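You operate a simulated robot arm through the tools that you are given. There is no shell and no other tool.

You run a simulated robot arm. Do the job below in one go: nothing can be reset, and whatever is moved stays where it is left.

TASK
The bar is full: serve the cold brew in the small round mug on the pull-out board.
Fine: bolt back, board out, mug on it; pour in nearly all the coffee from the glass server and stand the server back.
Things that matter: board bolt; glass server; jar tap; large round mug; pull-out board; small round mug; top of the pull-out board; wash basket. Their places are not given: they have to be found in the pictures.

Only the result counts: the job must be done as asked and must still hold three seconds after the hand-in. Knocking over, shifting, dropping, spilling or breaking anything else fails it.

THE ROBOT
A 6-joint arm with a two-finger parallel gripper, fixed in place. Base frame: the origin is at the foot of the arm, x ahead of it, y to its left, z up. Readings come in mm, degrees, newtons and seconds.
With the tool pointing down near the work surface it reaches from about 220 to 780 mm from the base axis. Its first joint turns from -166.0 to 166.0 degrees. Payload 3.43 kg.
Tool frame: the origin (TCP) lies between the finger pads and is the grasp point; the fingertips stand 34 mm ahead of it; z points along the fingers, y is the line along which they close. The gripper opens to 128 mm. The fingers are 24 mm wide and 12 mm thick; the gripper's body (48 by 130 mm) begins 96 mm behind the TCP.
Orientation is that of the tool frame in the base frame, as a unit quaternion [x, y, z, w]. With the fingers straight down and closing along the base's y, the tool's x points along the base's -x, its y along +y and its z along -z.

THE INTERFACE
- The arm moves only by the tool nudge_tool. Its argument "steps" is a list of rows, each an object of numbers (a shift or turn left out is 0, a gripper value left out holds the last): "rx", "ry", "rz": the turn, a rotation vector about the tool's x, y, z in degrees; "x", "y", "z": the shift along the tool's x, y, z in mm; "grip": the opening in per cent of the stroke, from 0 (shut) to 100 (fully open). In form: [{"rx": .., "ry": .., "rz": .., "x": .., "y": .., "z": .., "grip": ..}, ...]. A call has 1 to 20 rows; each row shifts and turns the commanded pose from where the row before left it, along the tool's axes as they then stand. Rows are played at 5 a second. More than 50 mm and 8.6 degrees between two rows, or a gripper value outside its range, and nothing of the call is played. Where a pose cannot be reached the arm comes as near as it can. A force on the tool above 40 N (or 10 N above the force at the start of the call, whichever is more), or a blocked arm, ends the call early, and 0.2 s more pass. Each finger travels about 45 mm/s and halts on what it meets, pressing with about 40 N; the grip force reading is that of the motor and also rises with nothing between the fingers. The clock runs only during rows and for 0.2 s after the last one: add rows that do not move to give the fingers time. It gives the time, the measured TCP pose, the force on the tool (base axes), the opening and the grip force at its end, in the units of the frame above (readings bear some noise), with the torque about the TCP (base axes, N m) and any sound that the robot's microphone picked up.
- Cameras (640 x 400 px; columns grow to the right, rows downward): "scene" is fixed at [218.6, 497.7, 1567.1]; the picture's right is [-0.62, -0.78, 0.00], its down [-0.58, 0.46, -0.67] and it looks along [0.53, -0.41, -0.74] (base axes); focal length 357 px, centre (320, 200). "wrist" rides on the gripper at [76, -11, -160] in the tool frame; the picture's right is [0.15, 0.99, 0.00], its down [-0.88, 0.13, -0.46] and it looks along [-0.45, 0.07, 0.89] (tool axes); focal length 234 px, centre (320, 200).
- get_image(camera): a new picture of that camera. It takes no simulated time.
- pixel_to_xyz(camera, pixels): there is no depth. For up to 12 entries [column, row, z] of the newest picture of that camera ("zoom" is the newest enlarged one), the place [x, y] in the base frame at which the ray of that pixel passes the height z, good to about 3 mm. It takes no simulated time.
- inspect(camera, box): a new picture of the part [left, top, right, bottom] of that camera's present view, enlarged. It takes no simulated time.
- hand_in(): hands the job in; it is judged then, once.

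Unless the task says otherwise, let go and move clear before handing in.

The tools are called after "Request:" as a command line: name --argument value ..., lists and objects as JSON in quotes. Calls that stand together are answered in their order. nudge_tool: Moves the arm, as the interface text tells. Its arguments: {"type":"object","properties":{"steps":{"type":"array","items":{"type":"object","properties":{"rx":{"type":"number"},"ry":{"type":"number"},"rz":{"type":"number"},"x":{"type":"number"},"y":{"type":"number"},"z":{"type":"number"},"grip":{"type":"number"}}}}},"required":["steps"]} The other tools are called the same way: get_image (camera) takes a picture; pixel_to_xyz (camera, pixels) gives the place at which the rays of pixels pass given heights; inspect (camera, box) takes an enlarged picture of a part of a camera's view; hand_in () hands the job in.

At the start:

```text
time_s: 0.0
tool_pos: [318.0, 205.2, 1326.2]
orientation: [-0.001, 1.0, 0.0, -0.001]
wrist_force: [0.1, 0.5, 0.5]
torque: [0.01, -0.02, 0.02]
opening: 128.1
finger_force: 0.1
```

scene: 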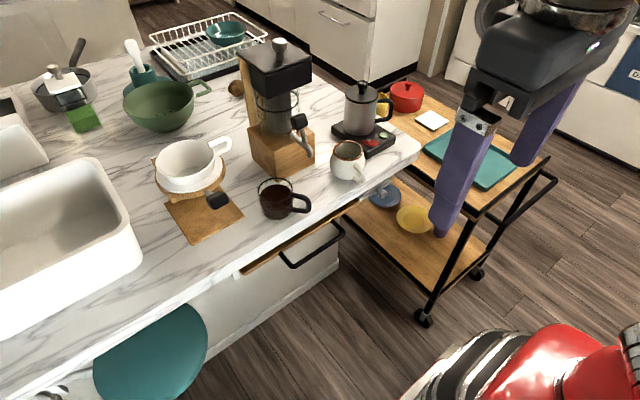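
wrist: 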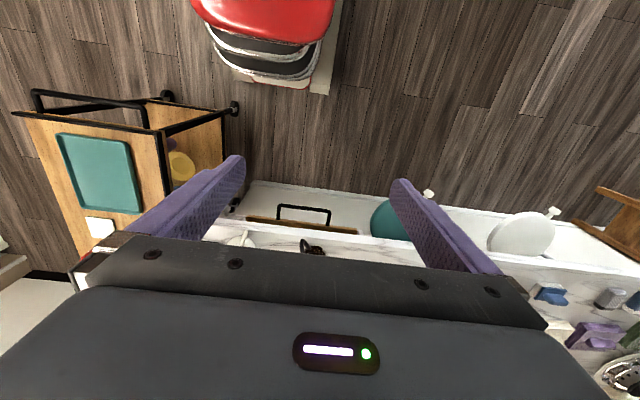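

The scene shows a counter with a dark cup at (280,198), a white mug at (347,160), a pour-over at (190,165) and a wooden pull-out board edge with a black handle at (310,245). I'll enlarge these areas to find out what is what.

Request:
inspect --camera "scene" --box '[230, 130, 390, 280]'

Request:
inspect --camera "scene" --box '[140, 110, 300, 260]'

Request:
inspect --camera "scene" --box '[230, 30, 430, 190]'

Request:
inspect --camera "scene" --box '[0, 20, 260, 180]'

Request:
inspect --camera "wrist" --box '[180, 160, 460, 280]'

```text
2.67 times, centred on (310, 205) of scene
```

zoom: 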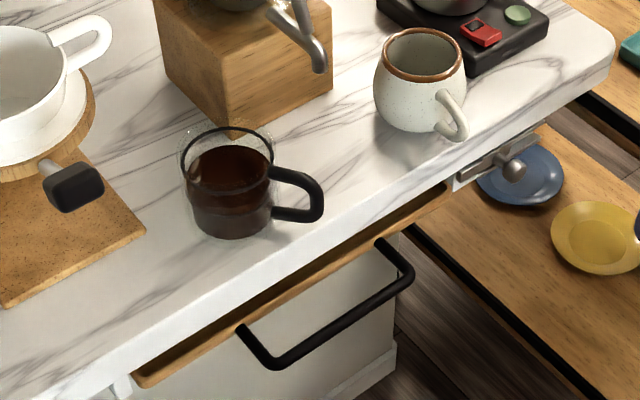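

```text
2.67 times, centred on (220, 185) of scene
```

zoom: 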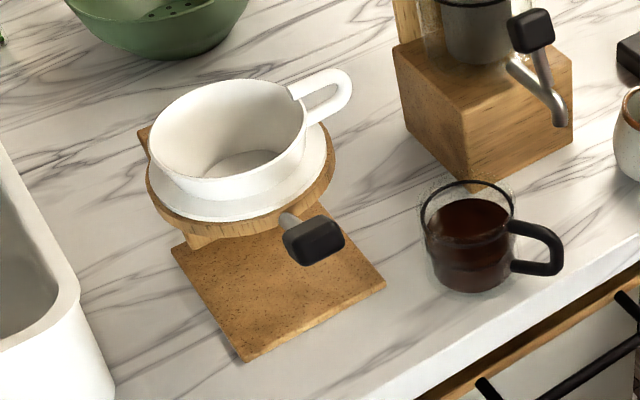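

```text
2.50 times, centred on (330, 110) of scene
```

zoom: 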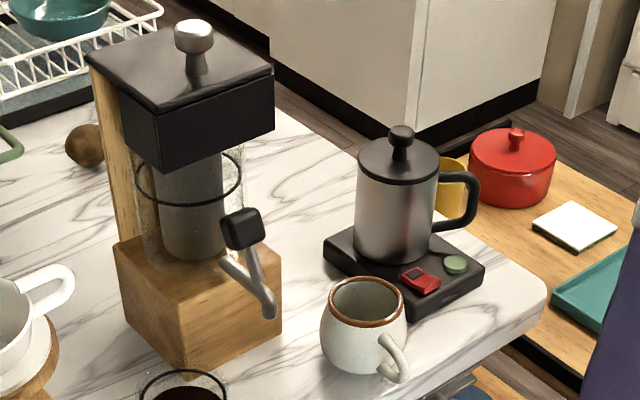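

```text
2.46 times, centred on (130, 100) of scene
```

zoom: 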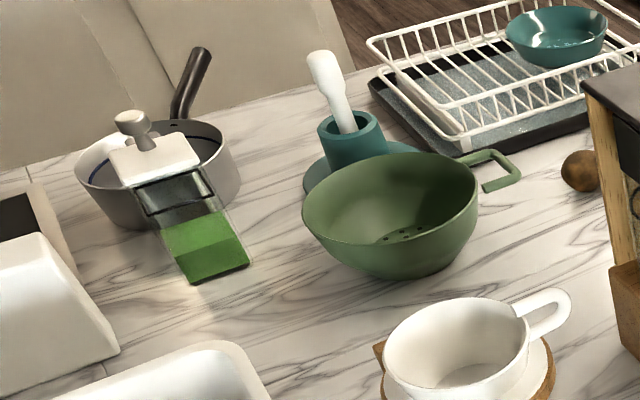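

```text
2.29 times, centred on (320, 220) of wrist
```

zoom: 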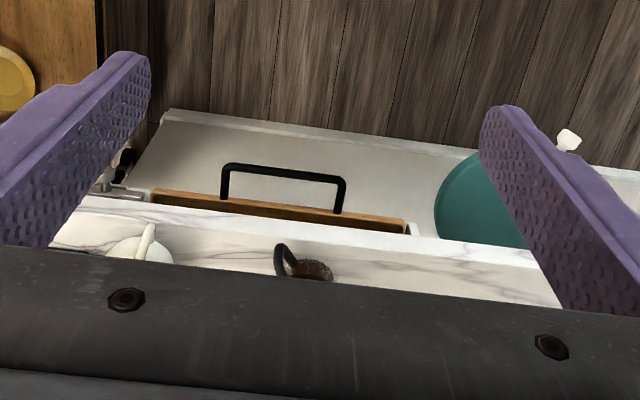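

The glass server with the coffee is at scene (280,198), and the bolt seems to be at the board's right end (scene ~(383,192)). Next I'll compare heights between the two cameras to get the counter height.

Request:
pixel_to_xyz --camera "scene" --pixels '[[294.2, 267.5, 700], [294.2, 267.5, 800], [294.2, 267.5, 900], [343, 235, 700], [343, 235, 800], [343, 235, 900], [419, 135, 700], [419, 135, 800], [419, 135, 900], [245, 273, 800], [245, 273, 900]]'

Request:
pixel_to_xyz --camera "wrist" --pixels '[[330, 211, 700], [330, 211, 800], [330, 211, 900], [278.4, 205.5, 700], [278.4, 205.5, 800], [278.4, 205.5, 900]]'

```text
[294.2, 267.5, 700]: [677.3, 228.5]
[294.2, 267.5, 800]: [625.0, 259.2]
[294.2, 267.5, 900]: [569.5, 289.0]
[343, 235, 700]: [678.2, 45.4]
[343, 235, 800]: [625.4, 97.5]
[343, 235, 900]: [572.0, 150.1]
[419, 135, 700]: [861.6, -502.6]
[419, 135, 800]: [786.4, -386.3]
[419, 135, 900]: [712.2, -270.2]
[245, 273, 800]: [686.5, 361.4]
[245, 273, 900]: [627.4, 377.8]
```

```text
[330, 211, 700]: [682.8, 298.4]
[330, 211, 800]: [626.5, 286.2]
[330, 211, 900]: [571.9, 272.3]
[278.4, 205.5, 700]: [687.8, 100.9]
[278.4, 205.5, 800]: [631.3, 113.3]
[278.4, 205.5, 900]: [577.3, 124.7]
```

Triangulating the handle's corners puts it at z≈850, x≈600, y≈118–275, so the counter is at about z≈900. I'll tilt the tool forward so the wrist camera can look across the counter.

Request:
nudge_tool --steps '[{"ry": -8}, {"ry": -8}, {"ry": -8}, {"ry": -8}, {}]'

Request:
get_image --camera "wrist"

Request:
get_image --camera "scene"

```text
time_s: 1.2
tool_pos: [316.8, 206.4, 1327.3]
orientation: [-0.001, 0.961, 0.001, 0.276]
wrist_force: [0.2, 0.6, -0.2]
torque: [-0.01, 0.03, -0.01]
opening: 128.0
finger_force: 0.1
```

```text
taken
```

wrist: 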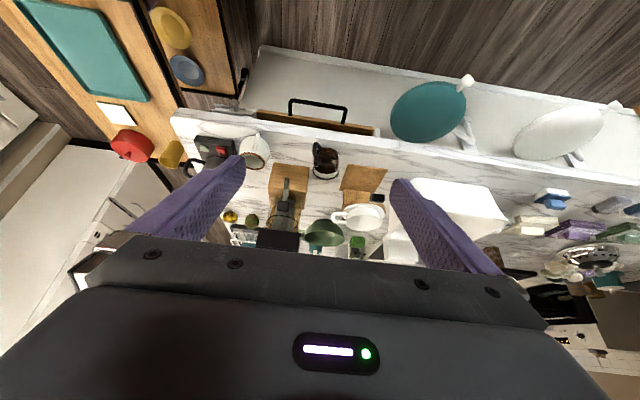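

```text
taken
```

scene: 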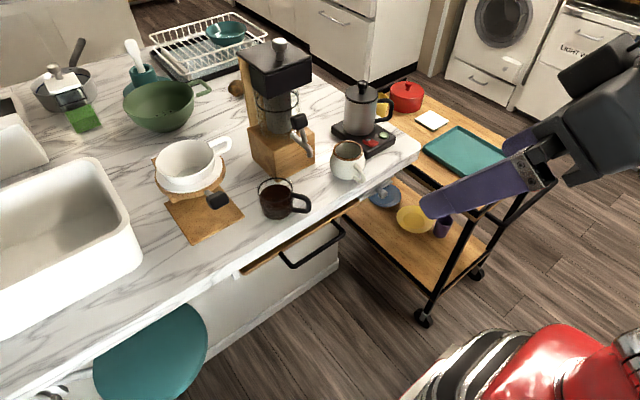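

The counter layout is visible now. A purple object is on the trolley's lower shelf (443,225) and a yellow one is near the red pot, so I'll look closer for the second mug and the bolt.

Request:
inspect --camera "wrist" --box '[90, 60, 290, 185]'

Request:
inspect --camera "wrist" --box '[230, 60, 430, 260]'

Request:
inspect --camera "scene" --box '[350, 160, 480, 260]'

Request:
inspect --camera "scene" --box '[330, 60, 450, 150]'

Request:
inspect --camera "scene" --box '[340, 160, 410, 220]'

```text
3.20 times, centred on (190, 122) of wrist
```

zoom: 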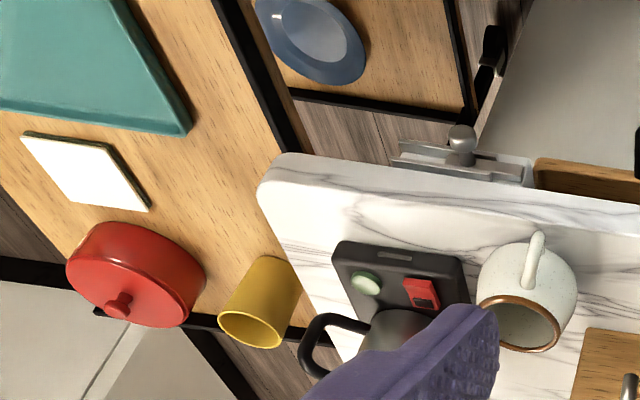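

```text
2.00 times, centred on (330, 160) of wrist
```

zoom: 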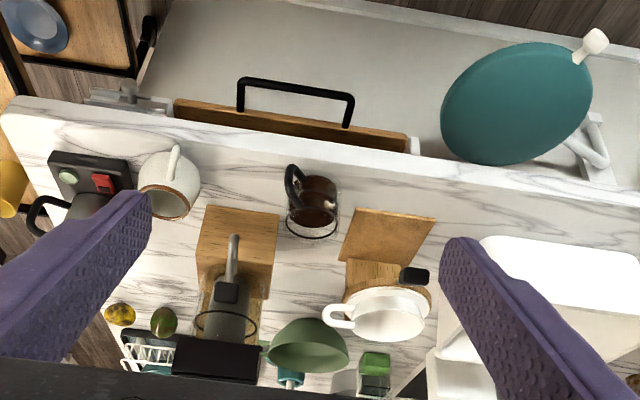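

```text
4.00 times, centred on (415, 210) of scene
```

zoom: 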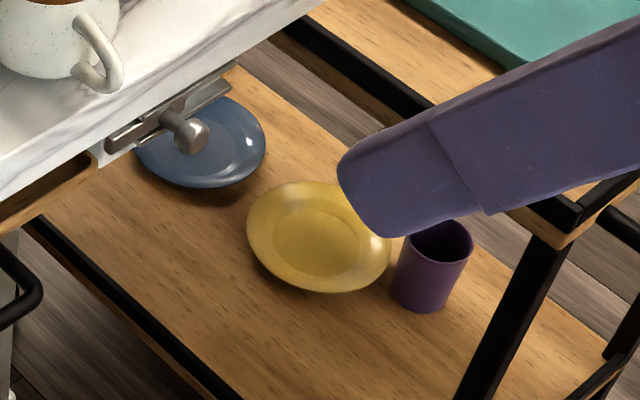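

```text
4.44 times, centred on (390, 105) of scene
```

zoom: 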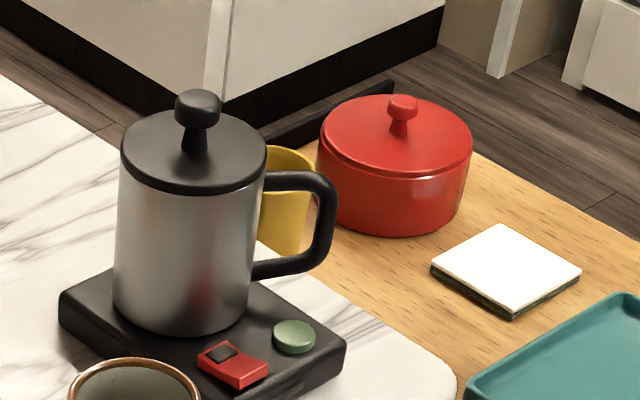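

```text
6.67 times, centred on (375, 190) of scene
```

zoom: 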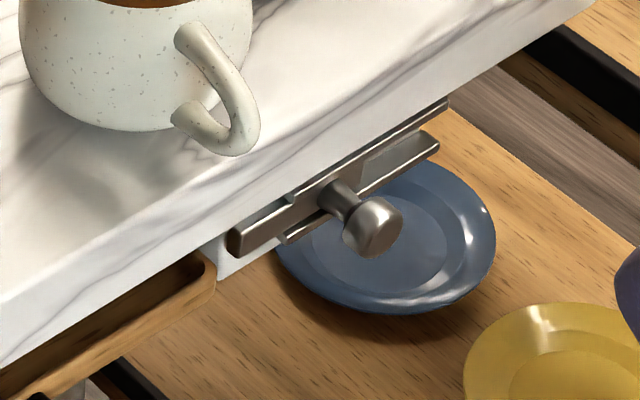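

Only one round mug (the speckled one) is obvious; the bolt slides along the counter front right of the board, with a knob at scene (383,193). I'll look for the second mug elsewhere.

Request:
inspect --camera "wrist" --box '[440, 150, 640, 350]'

Request:
inspect --camera "scene" --box '[140, 0, 300, 100]'

Request:
inspect --camera "wrist" --box '[210, 180, 330, 260]'

Request:
inspect --camera "scene" --box '[0, 60, 120, 160]'

```text
2.00 times, centred on (540, 250) of wrist
```

zoom: 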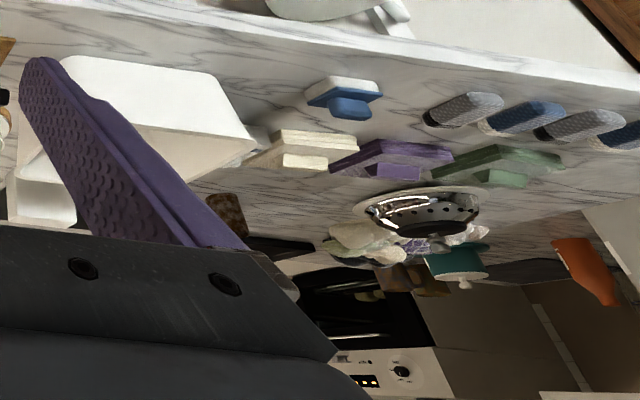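

```text
4.00 times, centred on (220, 50) of scene
```

zoom: 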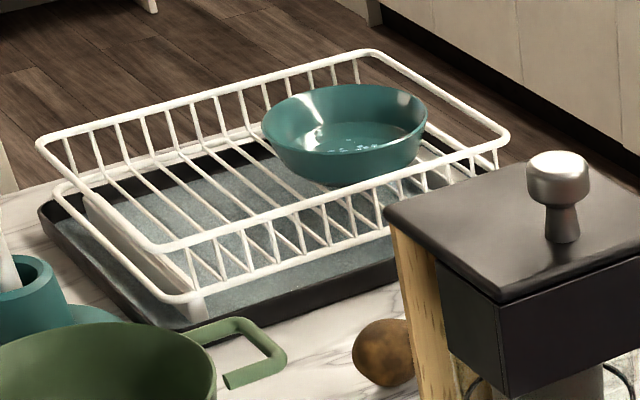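

```text
5.00 times, centred on (270, 220) of wrist
```

zoom: 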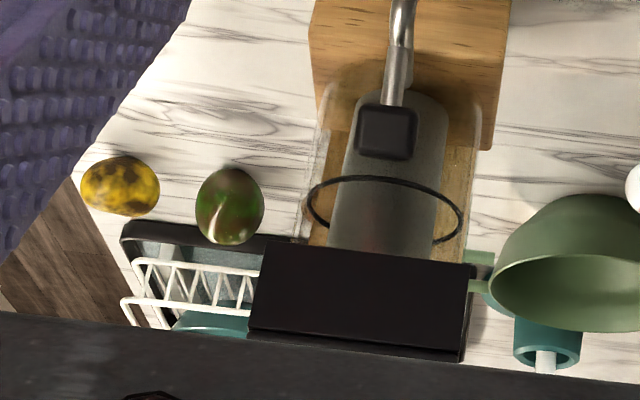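

```text
4.00 times, centred on (60, 110) of scene
```

zoom: 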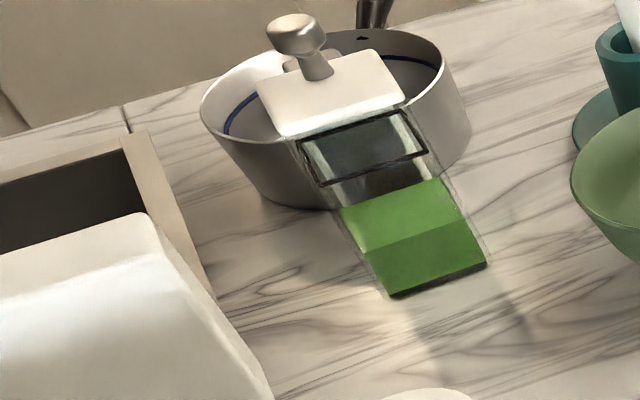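

The white cup with the flange on the stand at (190,165) could be a dripper or a big mug, so I need a better view. I'll move the tilted camera forward over the counter, staying high.

Request:
nudge_tool --steps '[{"x": -34, "z": 21, "y": -20}, {"x": -34, "z": 21, "y": -20}, {"x": -34, "z": 21, "y": -20}, {"x": -34, "z": 21, "y": -20}, {}]'

Request:
get_image --camera "wrist"

```text
time_s: 2.4
tool_pos: [478.1, 126.0, 1327.9]
orientation: [0.0, 0.961, 0.0, 0.276]
wrist_force: [-0.2, 0.2, -0.1]
torque: [0.03, -0.01, 0.04]
opening: 127.9
finger_force: 0.0
```

```text
taken
```

wrist: 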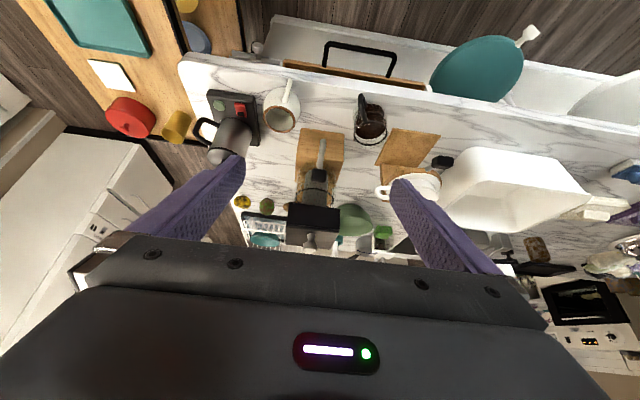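

Request:
inspect --camera "wrist" --box '[170, 40, 330, 140]'

Request:
inspect --camera "wrist" --box '[330, 80, 490, 180]'

Request:
inspect --camera "wrist" --box '[210, 160, 410, 285]'

Request:
inspect --camera "wrist" --box '[440, 160, 640, 285]'

```text
4.00 times, centred on (250, 90) of wrist
```

zoom: 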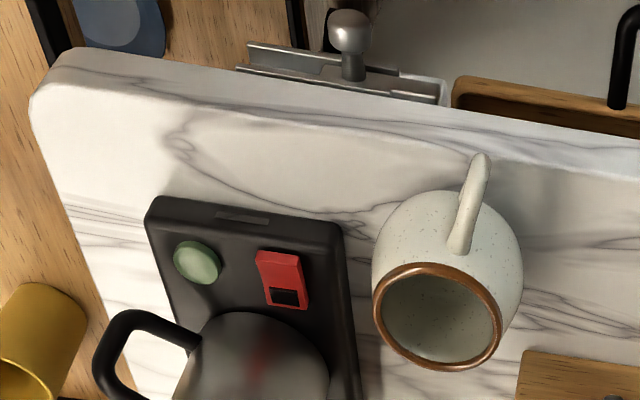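

```text
4.00 times, centred on (410, 130) of wrist
```

zoom: 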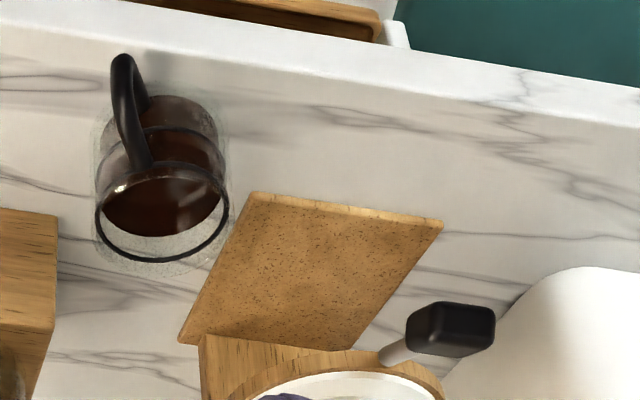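

```text
3.20 times, centred on (310, 222) of wrist
```

zoom: 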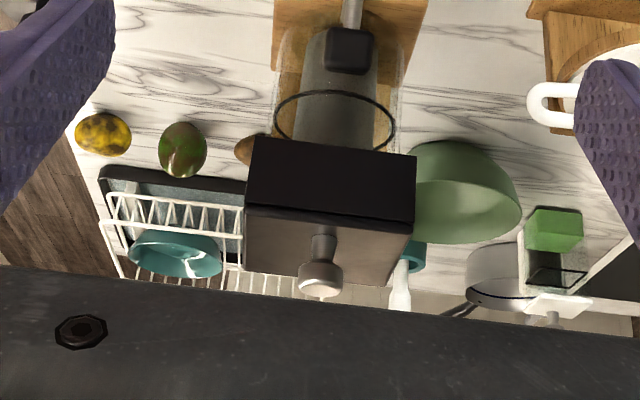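

```text
3.20 times, centred on (540, 222) of wrist
```

zoom: 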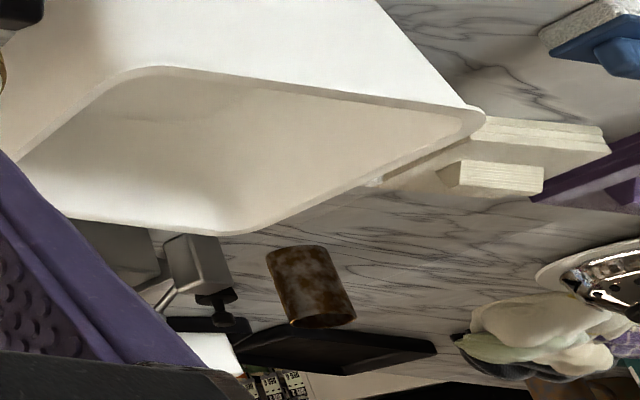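

No second round mug is visible yet; the white tub (wash basket?) and the areas behind the tower and kettle are only partly seen. I'll move forward and up, less tilted, to look down on the rear of the counter.

Request:
nudge_tool --steps '[{"x": -34, "z": 21, "y": 25}, {"x": -34, "z": 21, "y": 25}, {"x": -34, "z": 21, "y": 25}, {"ry": 8, "y": 30}, {"ry": 8, "y": 30}, {"y": 30}, {"y": 30}, {}]'

Request:
get_image --camera "wrist"

Request:
get_image --camera "scene"

```text
time_s: 4.2
tool_pos: [587.3, 316.2, 1317.4]
orientation: [-0.001, 0.99, 0.0, 0.139]
wrist_force: [0.6, -0.9, -0.8]
torque: [-0.01, -0.03, 0.01]
opening: 128.0
finger_force: 0.1
out of reach, approached as far as the arm can: row 7
```

```text
taken
```

wrist: 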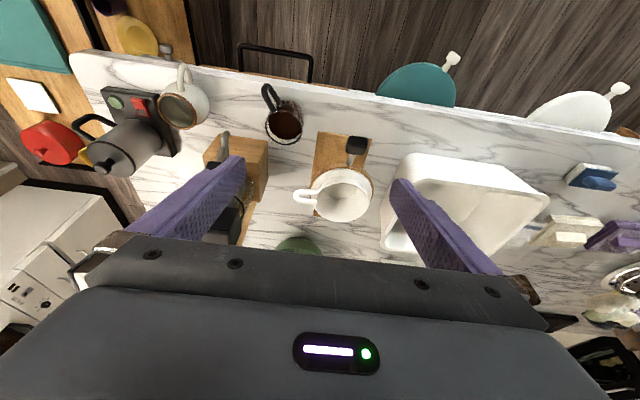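

```text
taken
```

scene: 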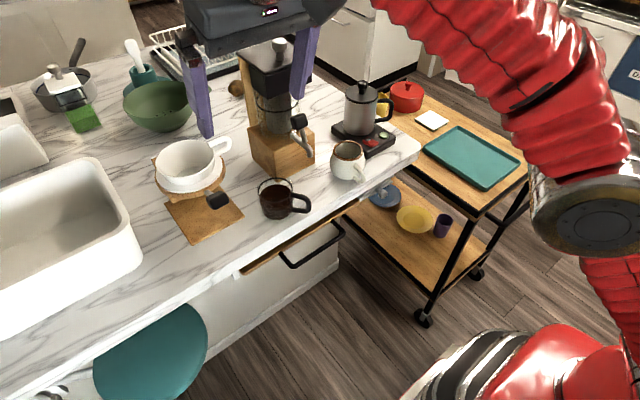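

Request:
inspect --camera "wrist" --box '[240, 80, 440, 205]'

Request:
inspect --camera "wrist" --box '[370, 130, 570, 255]'

Request:
inspect --camera "wrist" --box '[70, 0, 230, 160]'

```text
3.20 times, centred on (340, 142) of wrist
```

zoom: 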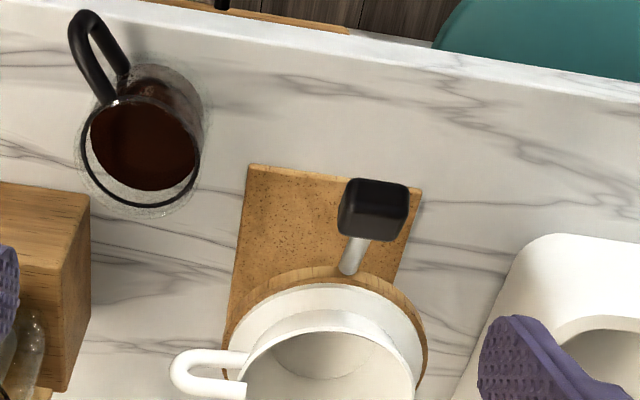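

```text
3.20 times, centred on (470, 192) of wrist
```

zoom: 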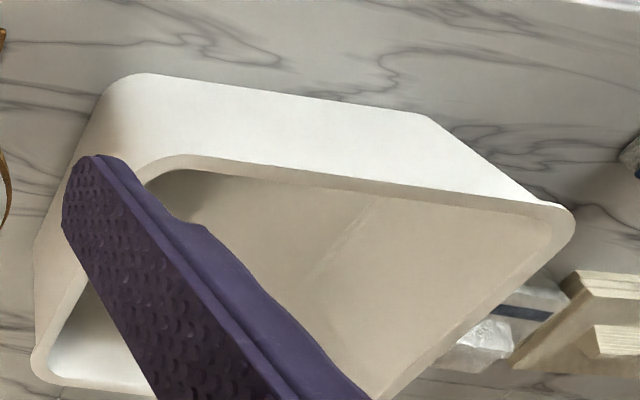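

```text
2.50 times, centred on (150, 80) of wrist
```

zoom: 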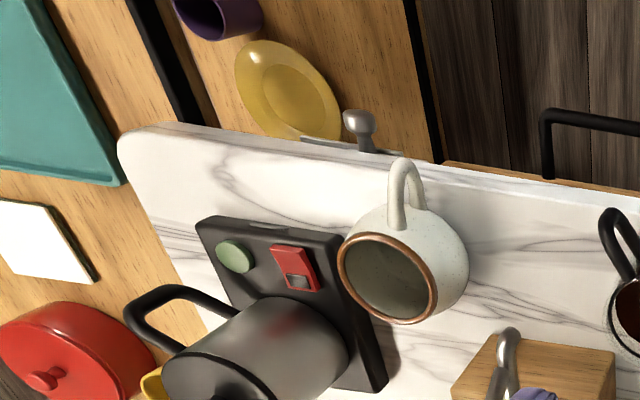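

The tub is empty and no other mug shows up; the space under the dripper stand is still hidden. I'll pull back toward the base, tilt up and lower the camera for a low frontal view.

Request:
nudge_tool --steps '[{"x": 46, "z": -13}, {"x": 46, "z": -13}, {"x": 46, "z": -13}, {"x": 46, "z": -13}, {"x": 46, "z": -13}, {"ry": -8}, {"ry": -8}, {"ry": -8}, {"ry": -8}, {"ry": -8}, {"x": 40, "z": 27}, {"x": 40, "z": 27}, {"x": 40, "z": 27}, {}]'

Request:
get_image --camera "wrist"

```text
time_s: 7.2
tool_pos: [348.6, 315.9, 1171.4]
orientation: [-0.001, 0.882, 0.001, 0.471]
wrist_force: [-0.4, 0.0, -0.7]
torque: [-0.01, -0.01, 0.0]
opening: 128.1
finger_force: 0.1
```

```text
taken
```

wrist: 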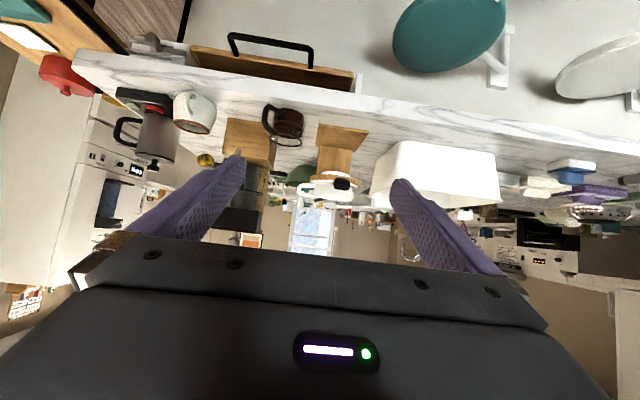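

Request:
inspect --camera "wrist" --box '[230, 90, 390, 210]'

Request:
inspect --camera "wrist" --box '[60, 20, 260, 170]'

Request:
inspect --camera "wrist" --box '[160, 20, 400, 120]'

```text
3.33 times, centred on (310, 150) of wrist
```

zoom: 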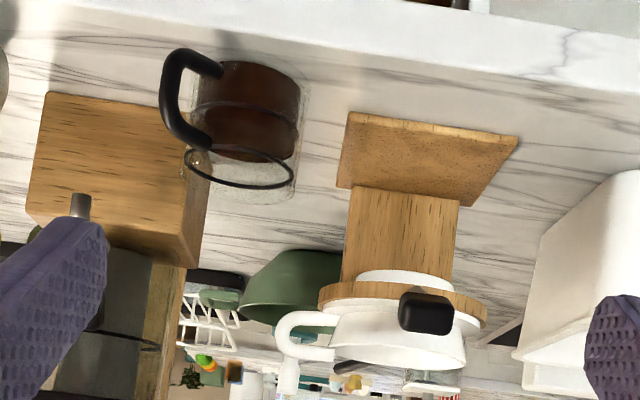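

```text
2.67 times, centred on (160, 95) of wrist
```

zoom: 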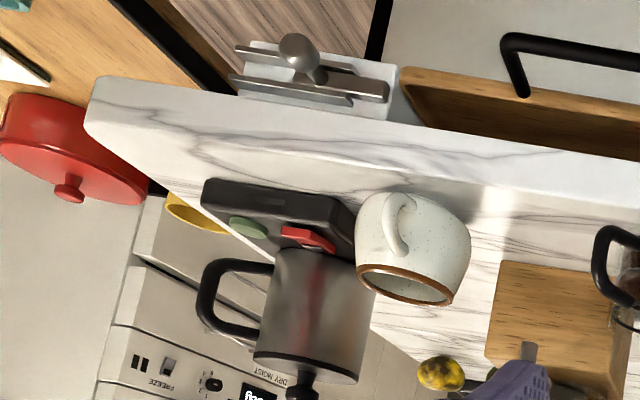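

```text
2.67 times, centred on (280, 70) of wrist
```

zoom: 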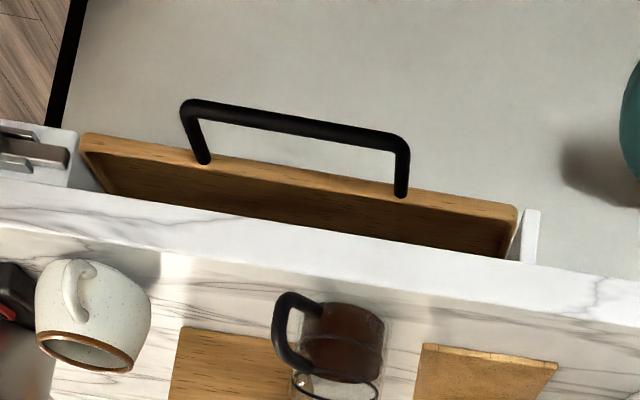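

The cup on the stand is a dripper fixed in a ring, so only one true mug is found so far. I'll yaw right to view the trolley and its lower shelf.

Request:
nudge_tool --steps '[{"rx": 6.6, "rz": 4.5}, {"rx": 6.6, "rz": 4.5}, {"rx": 6.6, "rz": 4.5}, {"rx": 6.6, "rz": 4.5}, {"rx": 6.6, "rz": 4.5}, {}]'

Request:
get_image --camera "wrist"

```text
time_s: 8.6
tool_pos: [348.4, 316.0, 1172.4]
orientation: [0.303, 0.829, -0.159, 0.442]
wrist_force: [-0.3, 1.1, 0.8]
torque: [0.01, -0.02, 0.01]
opening: 128.0
finger_force: 0.0
```

```text
taken
```

wrist: 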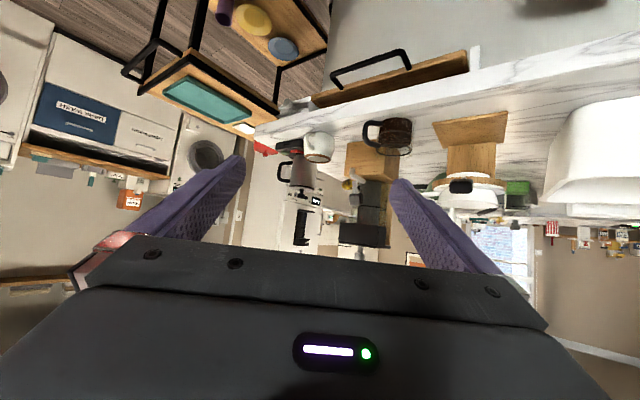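

Request:
inspect --camera "wrist" --box '[130, 0, 340, 130]'

Request:
inspect --camera "wrist" --box '[240, 90, 440, 260]'

Request:
inspect --camera "wrist" --box '[400, 90, 640, 260]'

```text
3.05 times, centred on (235, 65) of wrist
```

zoom: 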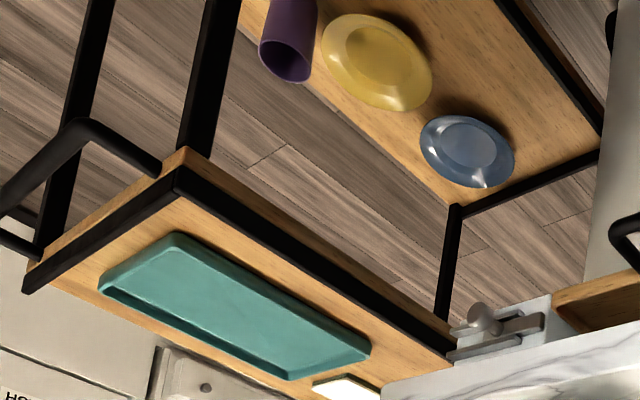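

```text
2.35 times, centred on (340, 175) of wrist
```

zoom: 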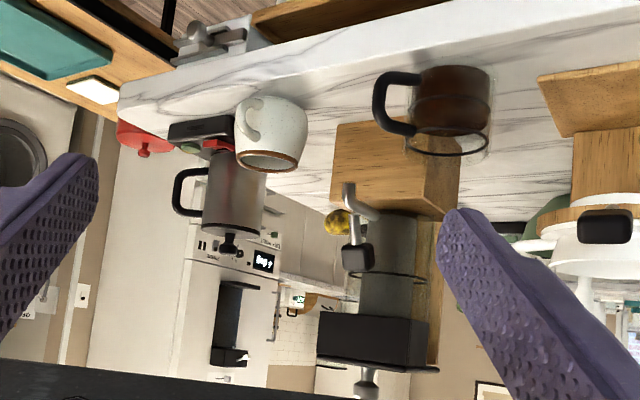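

```text
2.35 times, centred on (520, 175) of wrist
```

zoom: 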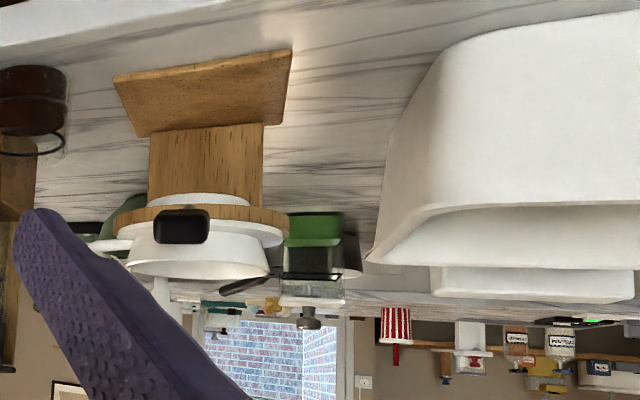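

Trolley shows only plates, a cup and trays. I'll swing back left and up to look into the white tub and behind the colander.

Request:
nudge_tool --steps '[{"rx": -6.6, "rz": -4.5}, {"rx": -6.6, "rz": -4.5}, {"rx": -6.6, "rz": -4.5}, {"rx": -6.6, "rz": -4.5}, {"rx": -6.6, "rz": -4.5}, {"x": -40, "z": -27}, {"x": -40, "z": -27}, {"x": -40, "z": -27, "y": 20}, {"x": -26, "z": 40}, {"x": -26, "z": 40}, {"ry": 8, "y": 40}, {"ry": 8, "y": 40}, {"ry": 8, "y": 40}, {}]'

Request:
get_image --camera "wrist"

```text
refused: row 8 steps farther than a row can; nothing moved
```

```text
taken
```

wrist: 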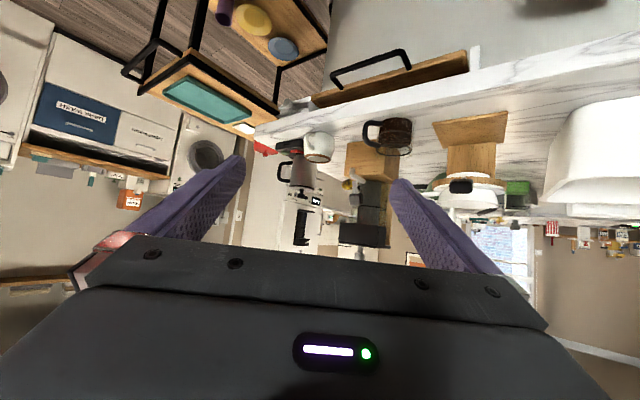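

One row was over the step limit, so nothing moved and the view is unchanged. I'll resend it with smaller rows.

Request:
nudge_tool --steps '[{"rx": -6.6, "rz": -4.5}, {"rx": -6.6, "rz": -4.5}, {"rx": -6.6, "rz": -4.5}, {"rx": -6.6, "rz": -4.5}, {"rx": -6.6, "rz": -4.5}, {"x": -40, "z": -27}, {"x": -40, "z": -27}, {"x": -40, "z": -27}, {"x": -26, "z": 40}, {"x": -26, "z": 40}, {"ry": 8, "y": 40}, {"ry": 8, "y": 40}, {"ry": 8, "y": 40}, {}]'

Request:
get_image --camera "wrist"

```text
time_s: 11.6
tool_pos: [442.6, 436.4, 1315.3]
orientation: [-0.001, 0.962, 0.001, 0.275]
wrist_force: [0.3, -0.1, -0.2]
torque: [-0.01, 0.02, 0.0]
opening: 128.2
finger_force: 0.1
```

```text
taken
```

wrist: 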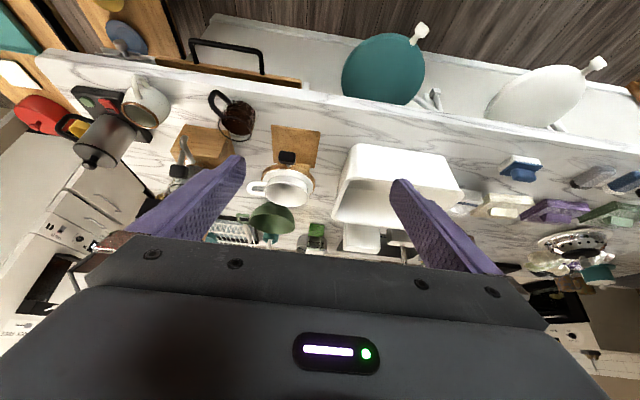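

Request:
inspect --camera "wrist" --box '[320, 120, 500, 260]'

Request:
inspect --camera "wrist" --box '[160, 120, 340, 260]'

Request:
inspect --camera "wrist" --box '[460, 130, 640, 290]'

Request:
inspect --camera "scene" --box '[0, 100, 160, 340]'

```text
2.86 times, centred on (410, 190) of wrist
```

zoom: 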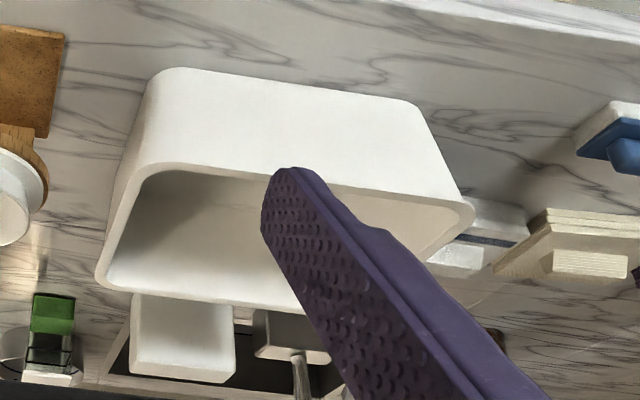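

```text
2.86 times, centred on (250, 190) of wrist
```

zoom: 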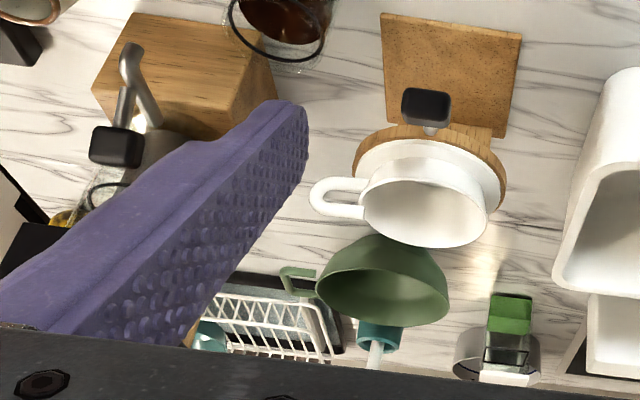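

```text
2.50 times, centred on (550, 210) of wrist
```

zoom: 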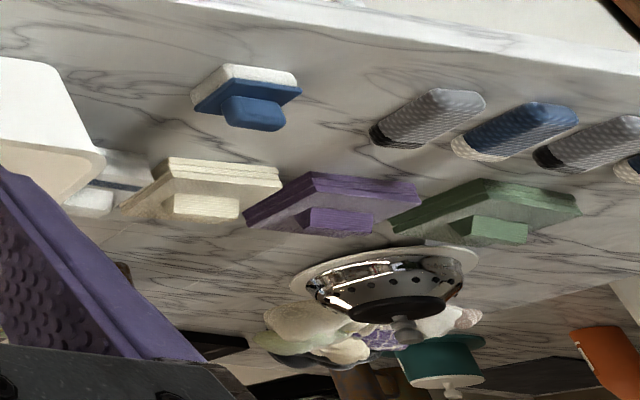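

```text
1.67 times, centred on (80, 220) of scene
```

zoom: 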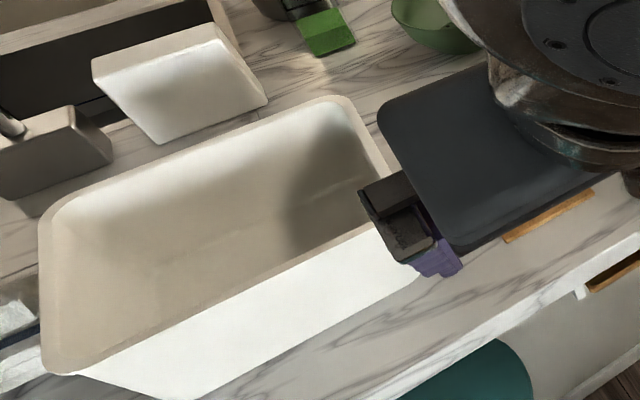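

The enlarged views also show areas outside the picture frame, so I'll use that to look further around for the second mug. The tub itself is empty.

Request:
inspect --camera "scene" --box '[-300, 0, 100, 300]'

Request:
inspect --camera "scene" --box '[0, 0, 0, 400]'

Request:
inspect --camera "wrist" --box '[0, 40, 160, 140]'

```text
refused: -300 is not a number from 0 to 640
```

```text
refused: the box must be [left, top, right, bottom]
```

```text
4.00 times, centred on (80, 90) of wrist
```

zoom: 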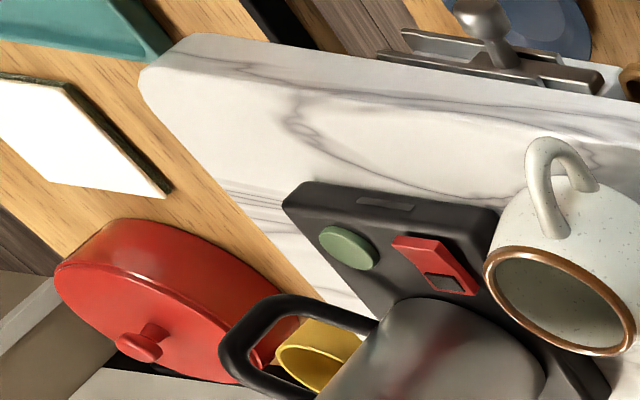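

Request:
inspect --camera "scene" --box '[0, 0, 4, 400]'

Request:
inspect --camera "scene" --box '[636, 0, 640, 400]'

Request:
inspect --camera "scene" --box '[0, 396, 640, 400]'

Request:
inspect --camera "scene" --box '[0, 0, 640, 4]'

```text
1.00 times, centred on (2, 200) of scene (not enlarged: the box is as wide or as high as the picture)
```

zoom: 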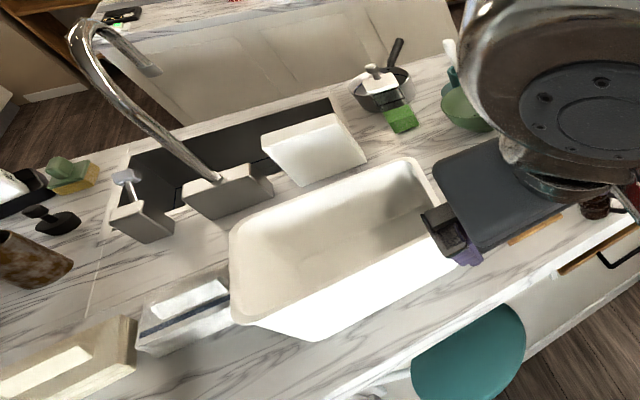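

```text
1.00 times, centred on (638, 200) of scene (not enlarged: the box is as wide or as high as the picture)
```

zoom: 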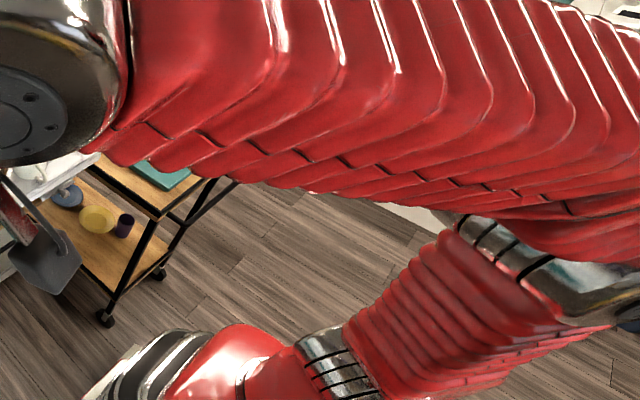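

```text
1.00 times, centred on (320, 398) of scene (not enlarged: the box is as wide or as high as the picture)
```

zoom: 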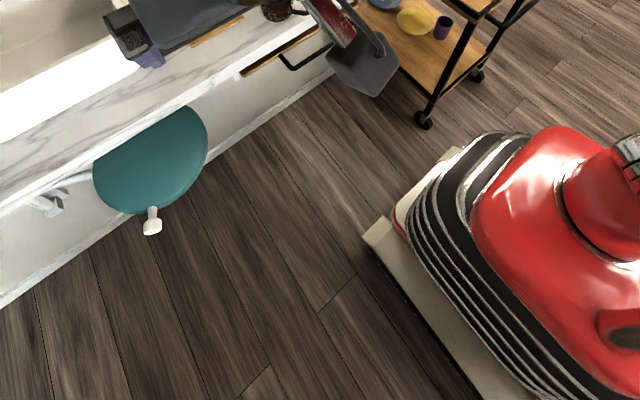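

```text
1.00 times, centred on (320, 2) of scene (not enlarged: the box is as wide or as high as the picture)
```

zoom: 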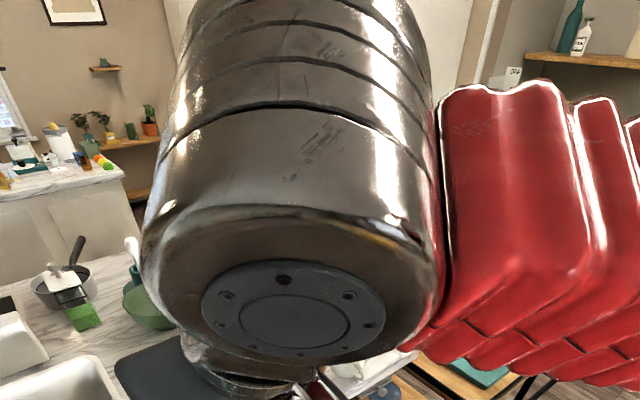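

No other mug exists anywhere in view, so the speckled round mug at scene (347,160) must be the small one. Next I'll measure positions, moving the camera closer in front of the bolt, mug and server.

Request:
nudge_tool --steps '[{"y": -48}, {"y": -48}, {"y": -48}, {"y": -48}, {"y": -48}, {"y": -48}, {"y": -48}, {"ry": 8}, {"x": 15, "z": 33}, {"x": 15, "z": 33}, {}]'

Request:
get_image --camera "wrist"

Request:
get_image --camera "scene"

```text
time_s: 14.0
tool_pos: [442.7, 99.9, 1241.8]
orientation: [0.0, 0.978, -0.001, 0.209]
wrist_force: [-0.1, -0.5, -0.4]
torque: [0.02, 0.01, -0.03]
opening: 127.7
finger_force: 0.0
```

```text
taken
```

wrist: 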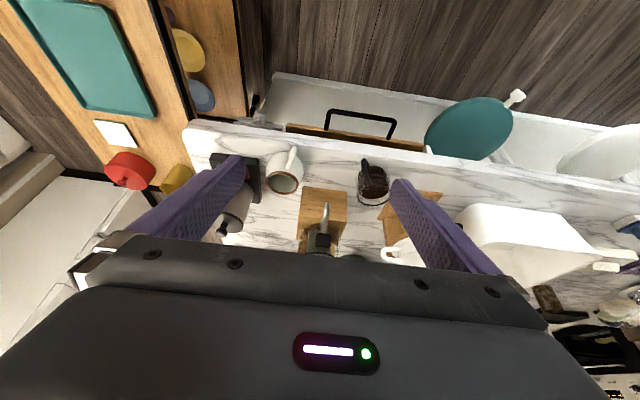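

```text
taken
```

scene: 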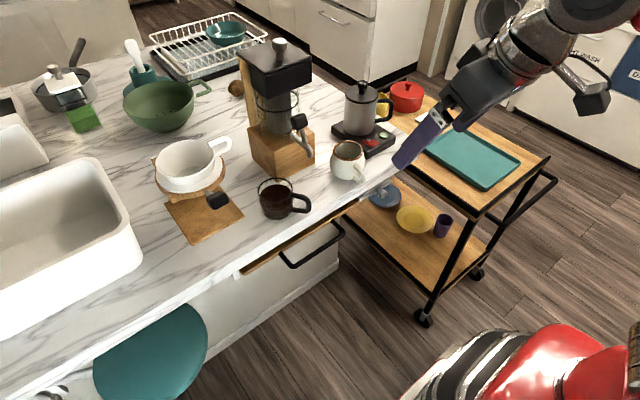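

I'll enlarge the mug/server/bolt region in both cameras to take matching points.

Request:
inspect --camera "scene" --box '[310, 130, 430, 205]'

Request:
inspect --camera "scene" --box '[220, 160, 340, 235]'

Request:
inspect --camera "wrist" --box '[180, 90, 320, 178]'

Request:
inspect --camera "wrist" --box '[300, 90, 460, 190]'

```text
5.33 times, centred on (370, 168) of scene
```

zoom: 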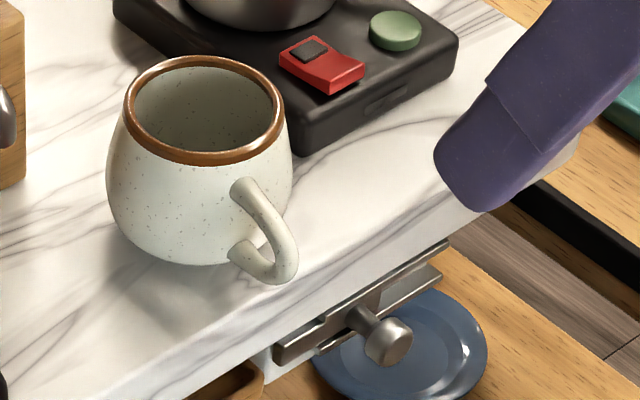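

```text
5.33 times, centred on (280, 198) of scene
```

zoom: 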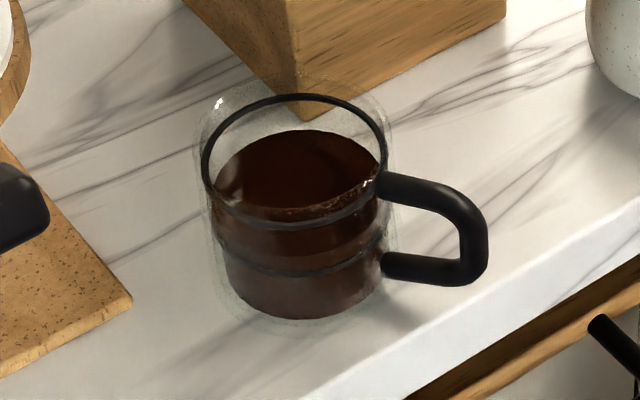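

```text
4.55 times, centred on (250, 134) of wrist
```

zoom: 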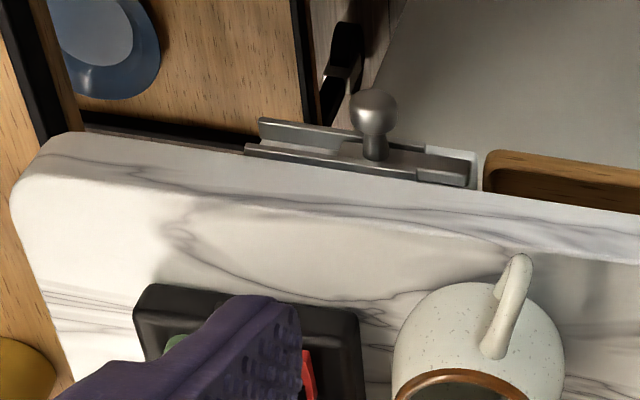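

```text
4.00 times, centred on (380, 140) of wrist
```

zoom: 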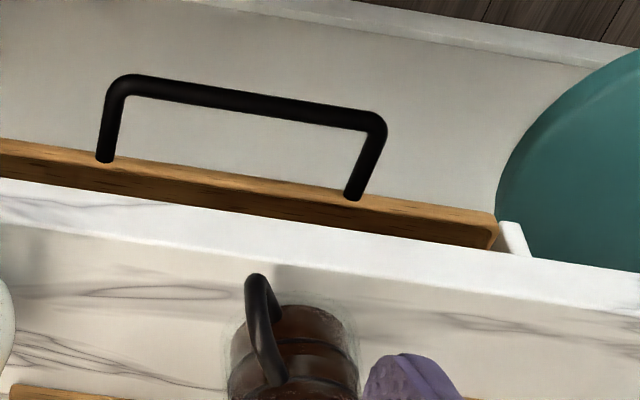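

Request:
pixel_to_xyz --camera "scene" --pixels '[[348.2, 150.7, 900], [348.2, 150.7, 1000], [382.8, 194.6, 800], [382.8, 194.6, 900], [275.3, 190.9, 900], [275.3, 190.9, 1000], [332.9, 150.7, 980], [363.6, 150.2, 980], [258, 192, 980], [292.6, 192, 980]]'

Request:
pixel_to_xyz --camera "wrist" --pixels '[[284, 181, 900], [284, 181, 1000], [261.9, 114.2, 800], [261.9, 114.2, 900], [373, 186, 900], [373, 186, 1000]]'

Request:
inspect --camera "wrist" --box '[250, 130, 410, 230]'

```text
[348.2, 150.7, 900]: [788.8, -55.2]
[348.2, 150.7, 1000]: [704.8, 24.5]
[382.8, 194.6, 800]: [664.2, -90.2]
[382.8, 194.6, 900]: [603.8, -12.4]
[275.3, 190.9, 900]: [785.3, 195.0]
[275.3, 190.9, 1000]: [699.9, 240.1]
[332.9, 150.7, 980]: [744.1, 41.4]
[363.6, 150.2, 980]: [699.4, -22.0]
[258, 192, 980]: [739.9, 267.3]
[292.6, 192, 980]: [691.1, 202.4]
```

```text
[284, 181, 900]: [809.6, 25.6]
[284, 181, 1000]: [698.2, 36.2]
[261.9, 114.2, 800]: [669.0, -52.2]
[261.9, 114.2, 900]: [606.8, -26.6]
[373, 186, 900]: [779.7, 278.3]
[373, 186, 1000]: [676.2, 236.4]
```

```text
4.00 times, centred on (330, 180) of wrist
```

zoom: 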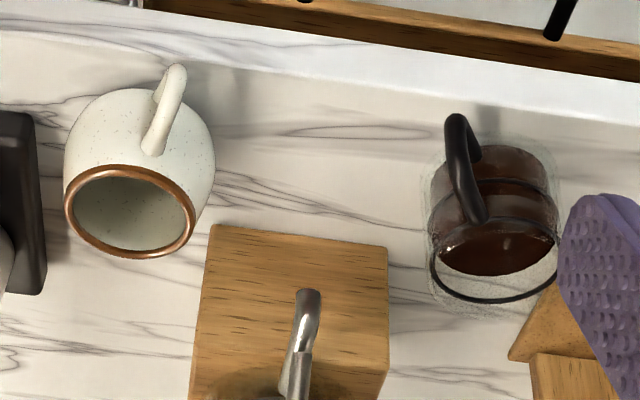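

Request:
pixel_to_xyz --camera "scene" --pixels '[[277.2, 182.6, 880], [277.2, 182.6, 920], [348.2, 150.7, 980], [348.2, 150.7, 1020], [275.3, 190.9, 960], [275.3, 190.9, 1020]]'

Request:
pixel_to_xyz --camera "wrist" --pixels '[[346.75, 192, 880], [346.75, 192, 920], [282.5, 182.75, 980], [282.5, 182.75, 1020], [373.75, 194.5, 960], [373.75, 194.5, 1020]]'

```text
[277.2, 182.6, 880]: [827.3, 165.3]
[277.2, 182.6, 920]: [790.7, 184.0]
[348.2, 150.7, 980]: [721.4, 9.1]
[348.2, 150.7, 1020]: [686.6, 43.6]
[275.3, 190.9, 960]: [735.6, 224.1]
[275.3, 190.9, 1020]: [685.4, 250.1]
```

```text
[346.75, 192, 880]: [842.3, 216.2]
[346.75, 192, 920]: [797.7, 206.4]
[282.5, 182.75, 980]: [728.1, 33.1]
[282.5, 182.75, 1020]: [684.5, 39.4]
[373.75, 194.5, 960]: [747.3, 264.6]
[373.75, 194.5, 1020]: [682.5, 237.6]
```

The block corner triangulates to z≈950 for the counter top, the knob to about (621,-33,873), the mug rim to (691,38,1014) and the server rim to (697,244,1006). I'll check the trolley and handle positions before approaching the bolt.

Request:
pixel_to_xyz --camera "scene" --pixels '[[478, 208, 800], [478, 208, 900], [548, 158, 800], [548, 158, 900], [294.2, 267.5, 850], [343, 235, 850], [418, 140, 950], [250, 262, 950], [365, 187, 950], [330, 207, 950]]'

Request:
pixel_to_xyz --camera "wrist" --pixels '[[328.75, 111.25, 850], [395, 120, 850], [150, 70, 800], [150, 70, 900], [189, 122, 950], [320, 143, 950], [430, 162, 950]]'

Request:
inspect --camera "wrist" --box '[0, 0, 260, 163]'

```text
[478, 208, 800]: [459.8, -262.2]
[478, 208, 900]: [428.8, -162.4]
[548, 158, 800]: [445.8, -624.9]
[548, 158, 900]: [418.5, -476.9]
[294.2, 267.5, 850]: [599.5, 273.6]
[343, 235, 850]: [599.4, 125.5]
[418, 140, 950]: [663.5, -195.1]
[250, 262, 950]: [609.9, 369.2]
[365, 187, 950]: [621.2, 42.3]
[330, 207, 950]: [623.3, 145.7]
```

```text
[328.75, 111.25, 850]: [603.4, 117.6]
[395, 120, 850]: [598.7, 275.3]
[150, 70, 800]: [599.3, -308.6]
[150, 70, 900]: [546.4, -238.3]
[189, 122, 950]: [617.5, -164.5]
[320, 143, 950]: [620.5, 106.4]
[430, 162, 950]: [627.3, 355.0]
```

```text
2.45 times, centred on (130, 82) of wrist
```

zoom: 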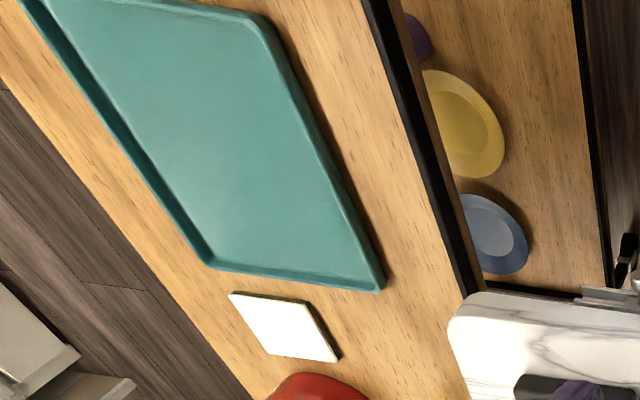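

The counter front edge is at x≈620 and the knob sits below the overhang, so I need a near-horizontal approach. I'll close the fingers, tilt to ~80° and lower in front of the counter.

Request:
nudge_tool --steps '[{"ry": -8, "grip": 0}, {"ry": -8}, {"ry": -8}, {"ry": -8}, {"ry": -8}, {"ry": -8}, {"ry": -8}, {}, {}]'

```text
time_s: 16.0
tool_pos: [441.1, 100.0, 1243.4]
orientation: [0.0, 0.766, 0.0, 0.643]
wrist_force: [-0.2, 0.3, -0.2]
torque: [0.02, -0.01, 0.02]
opening: 0.0
finger_force: 33.1
```

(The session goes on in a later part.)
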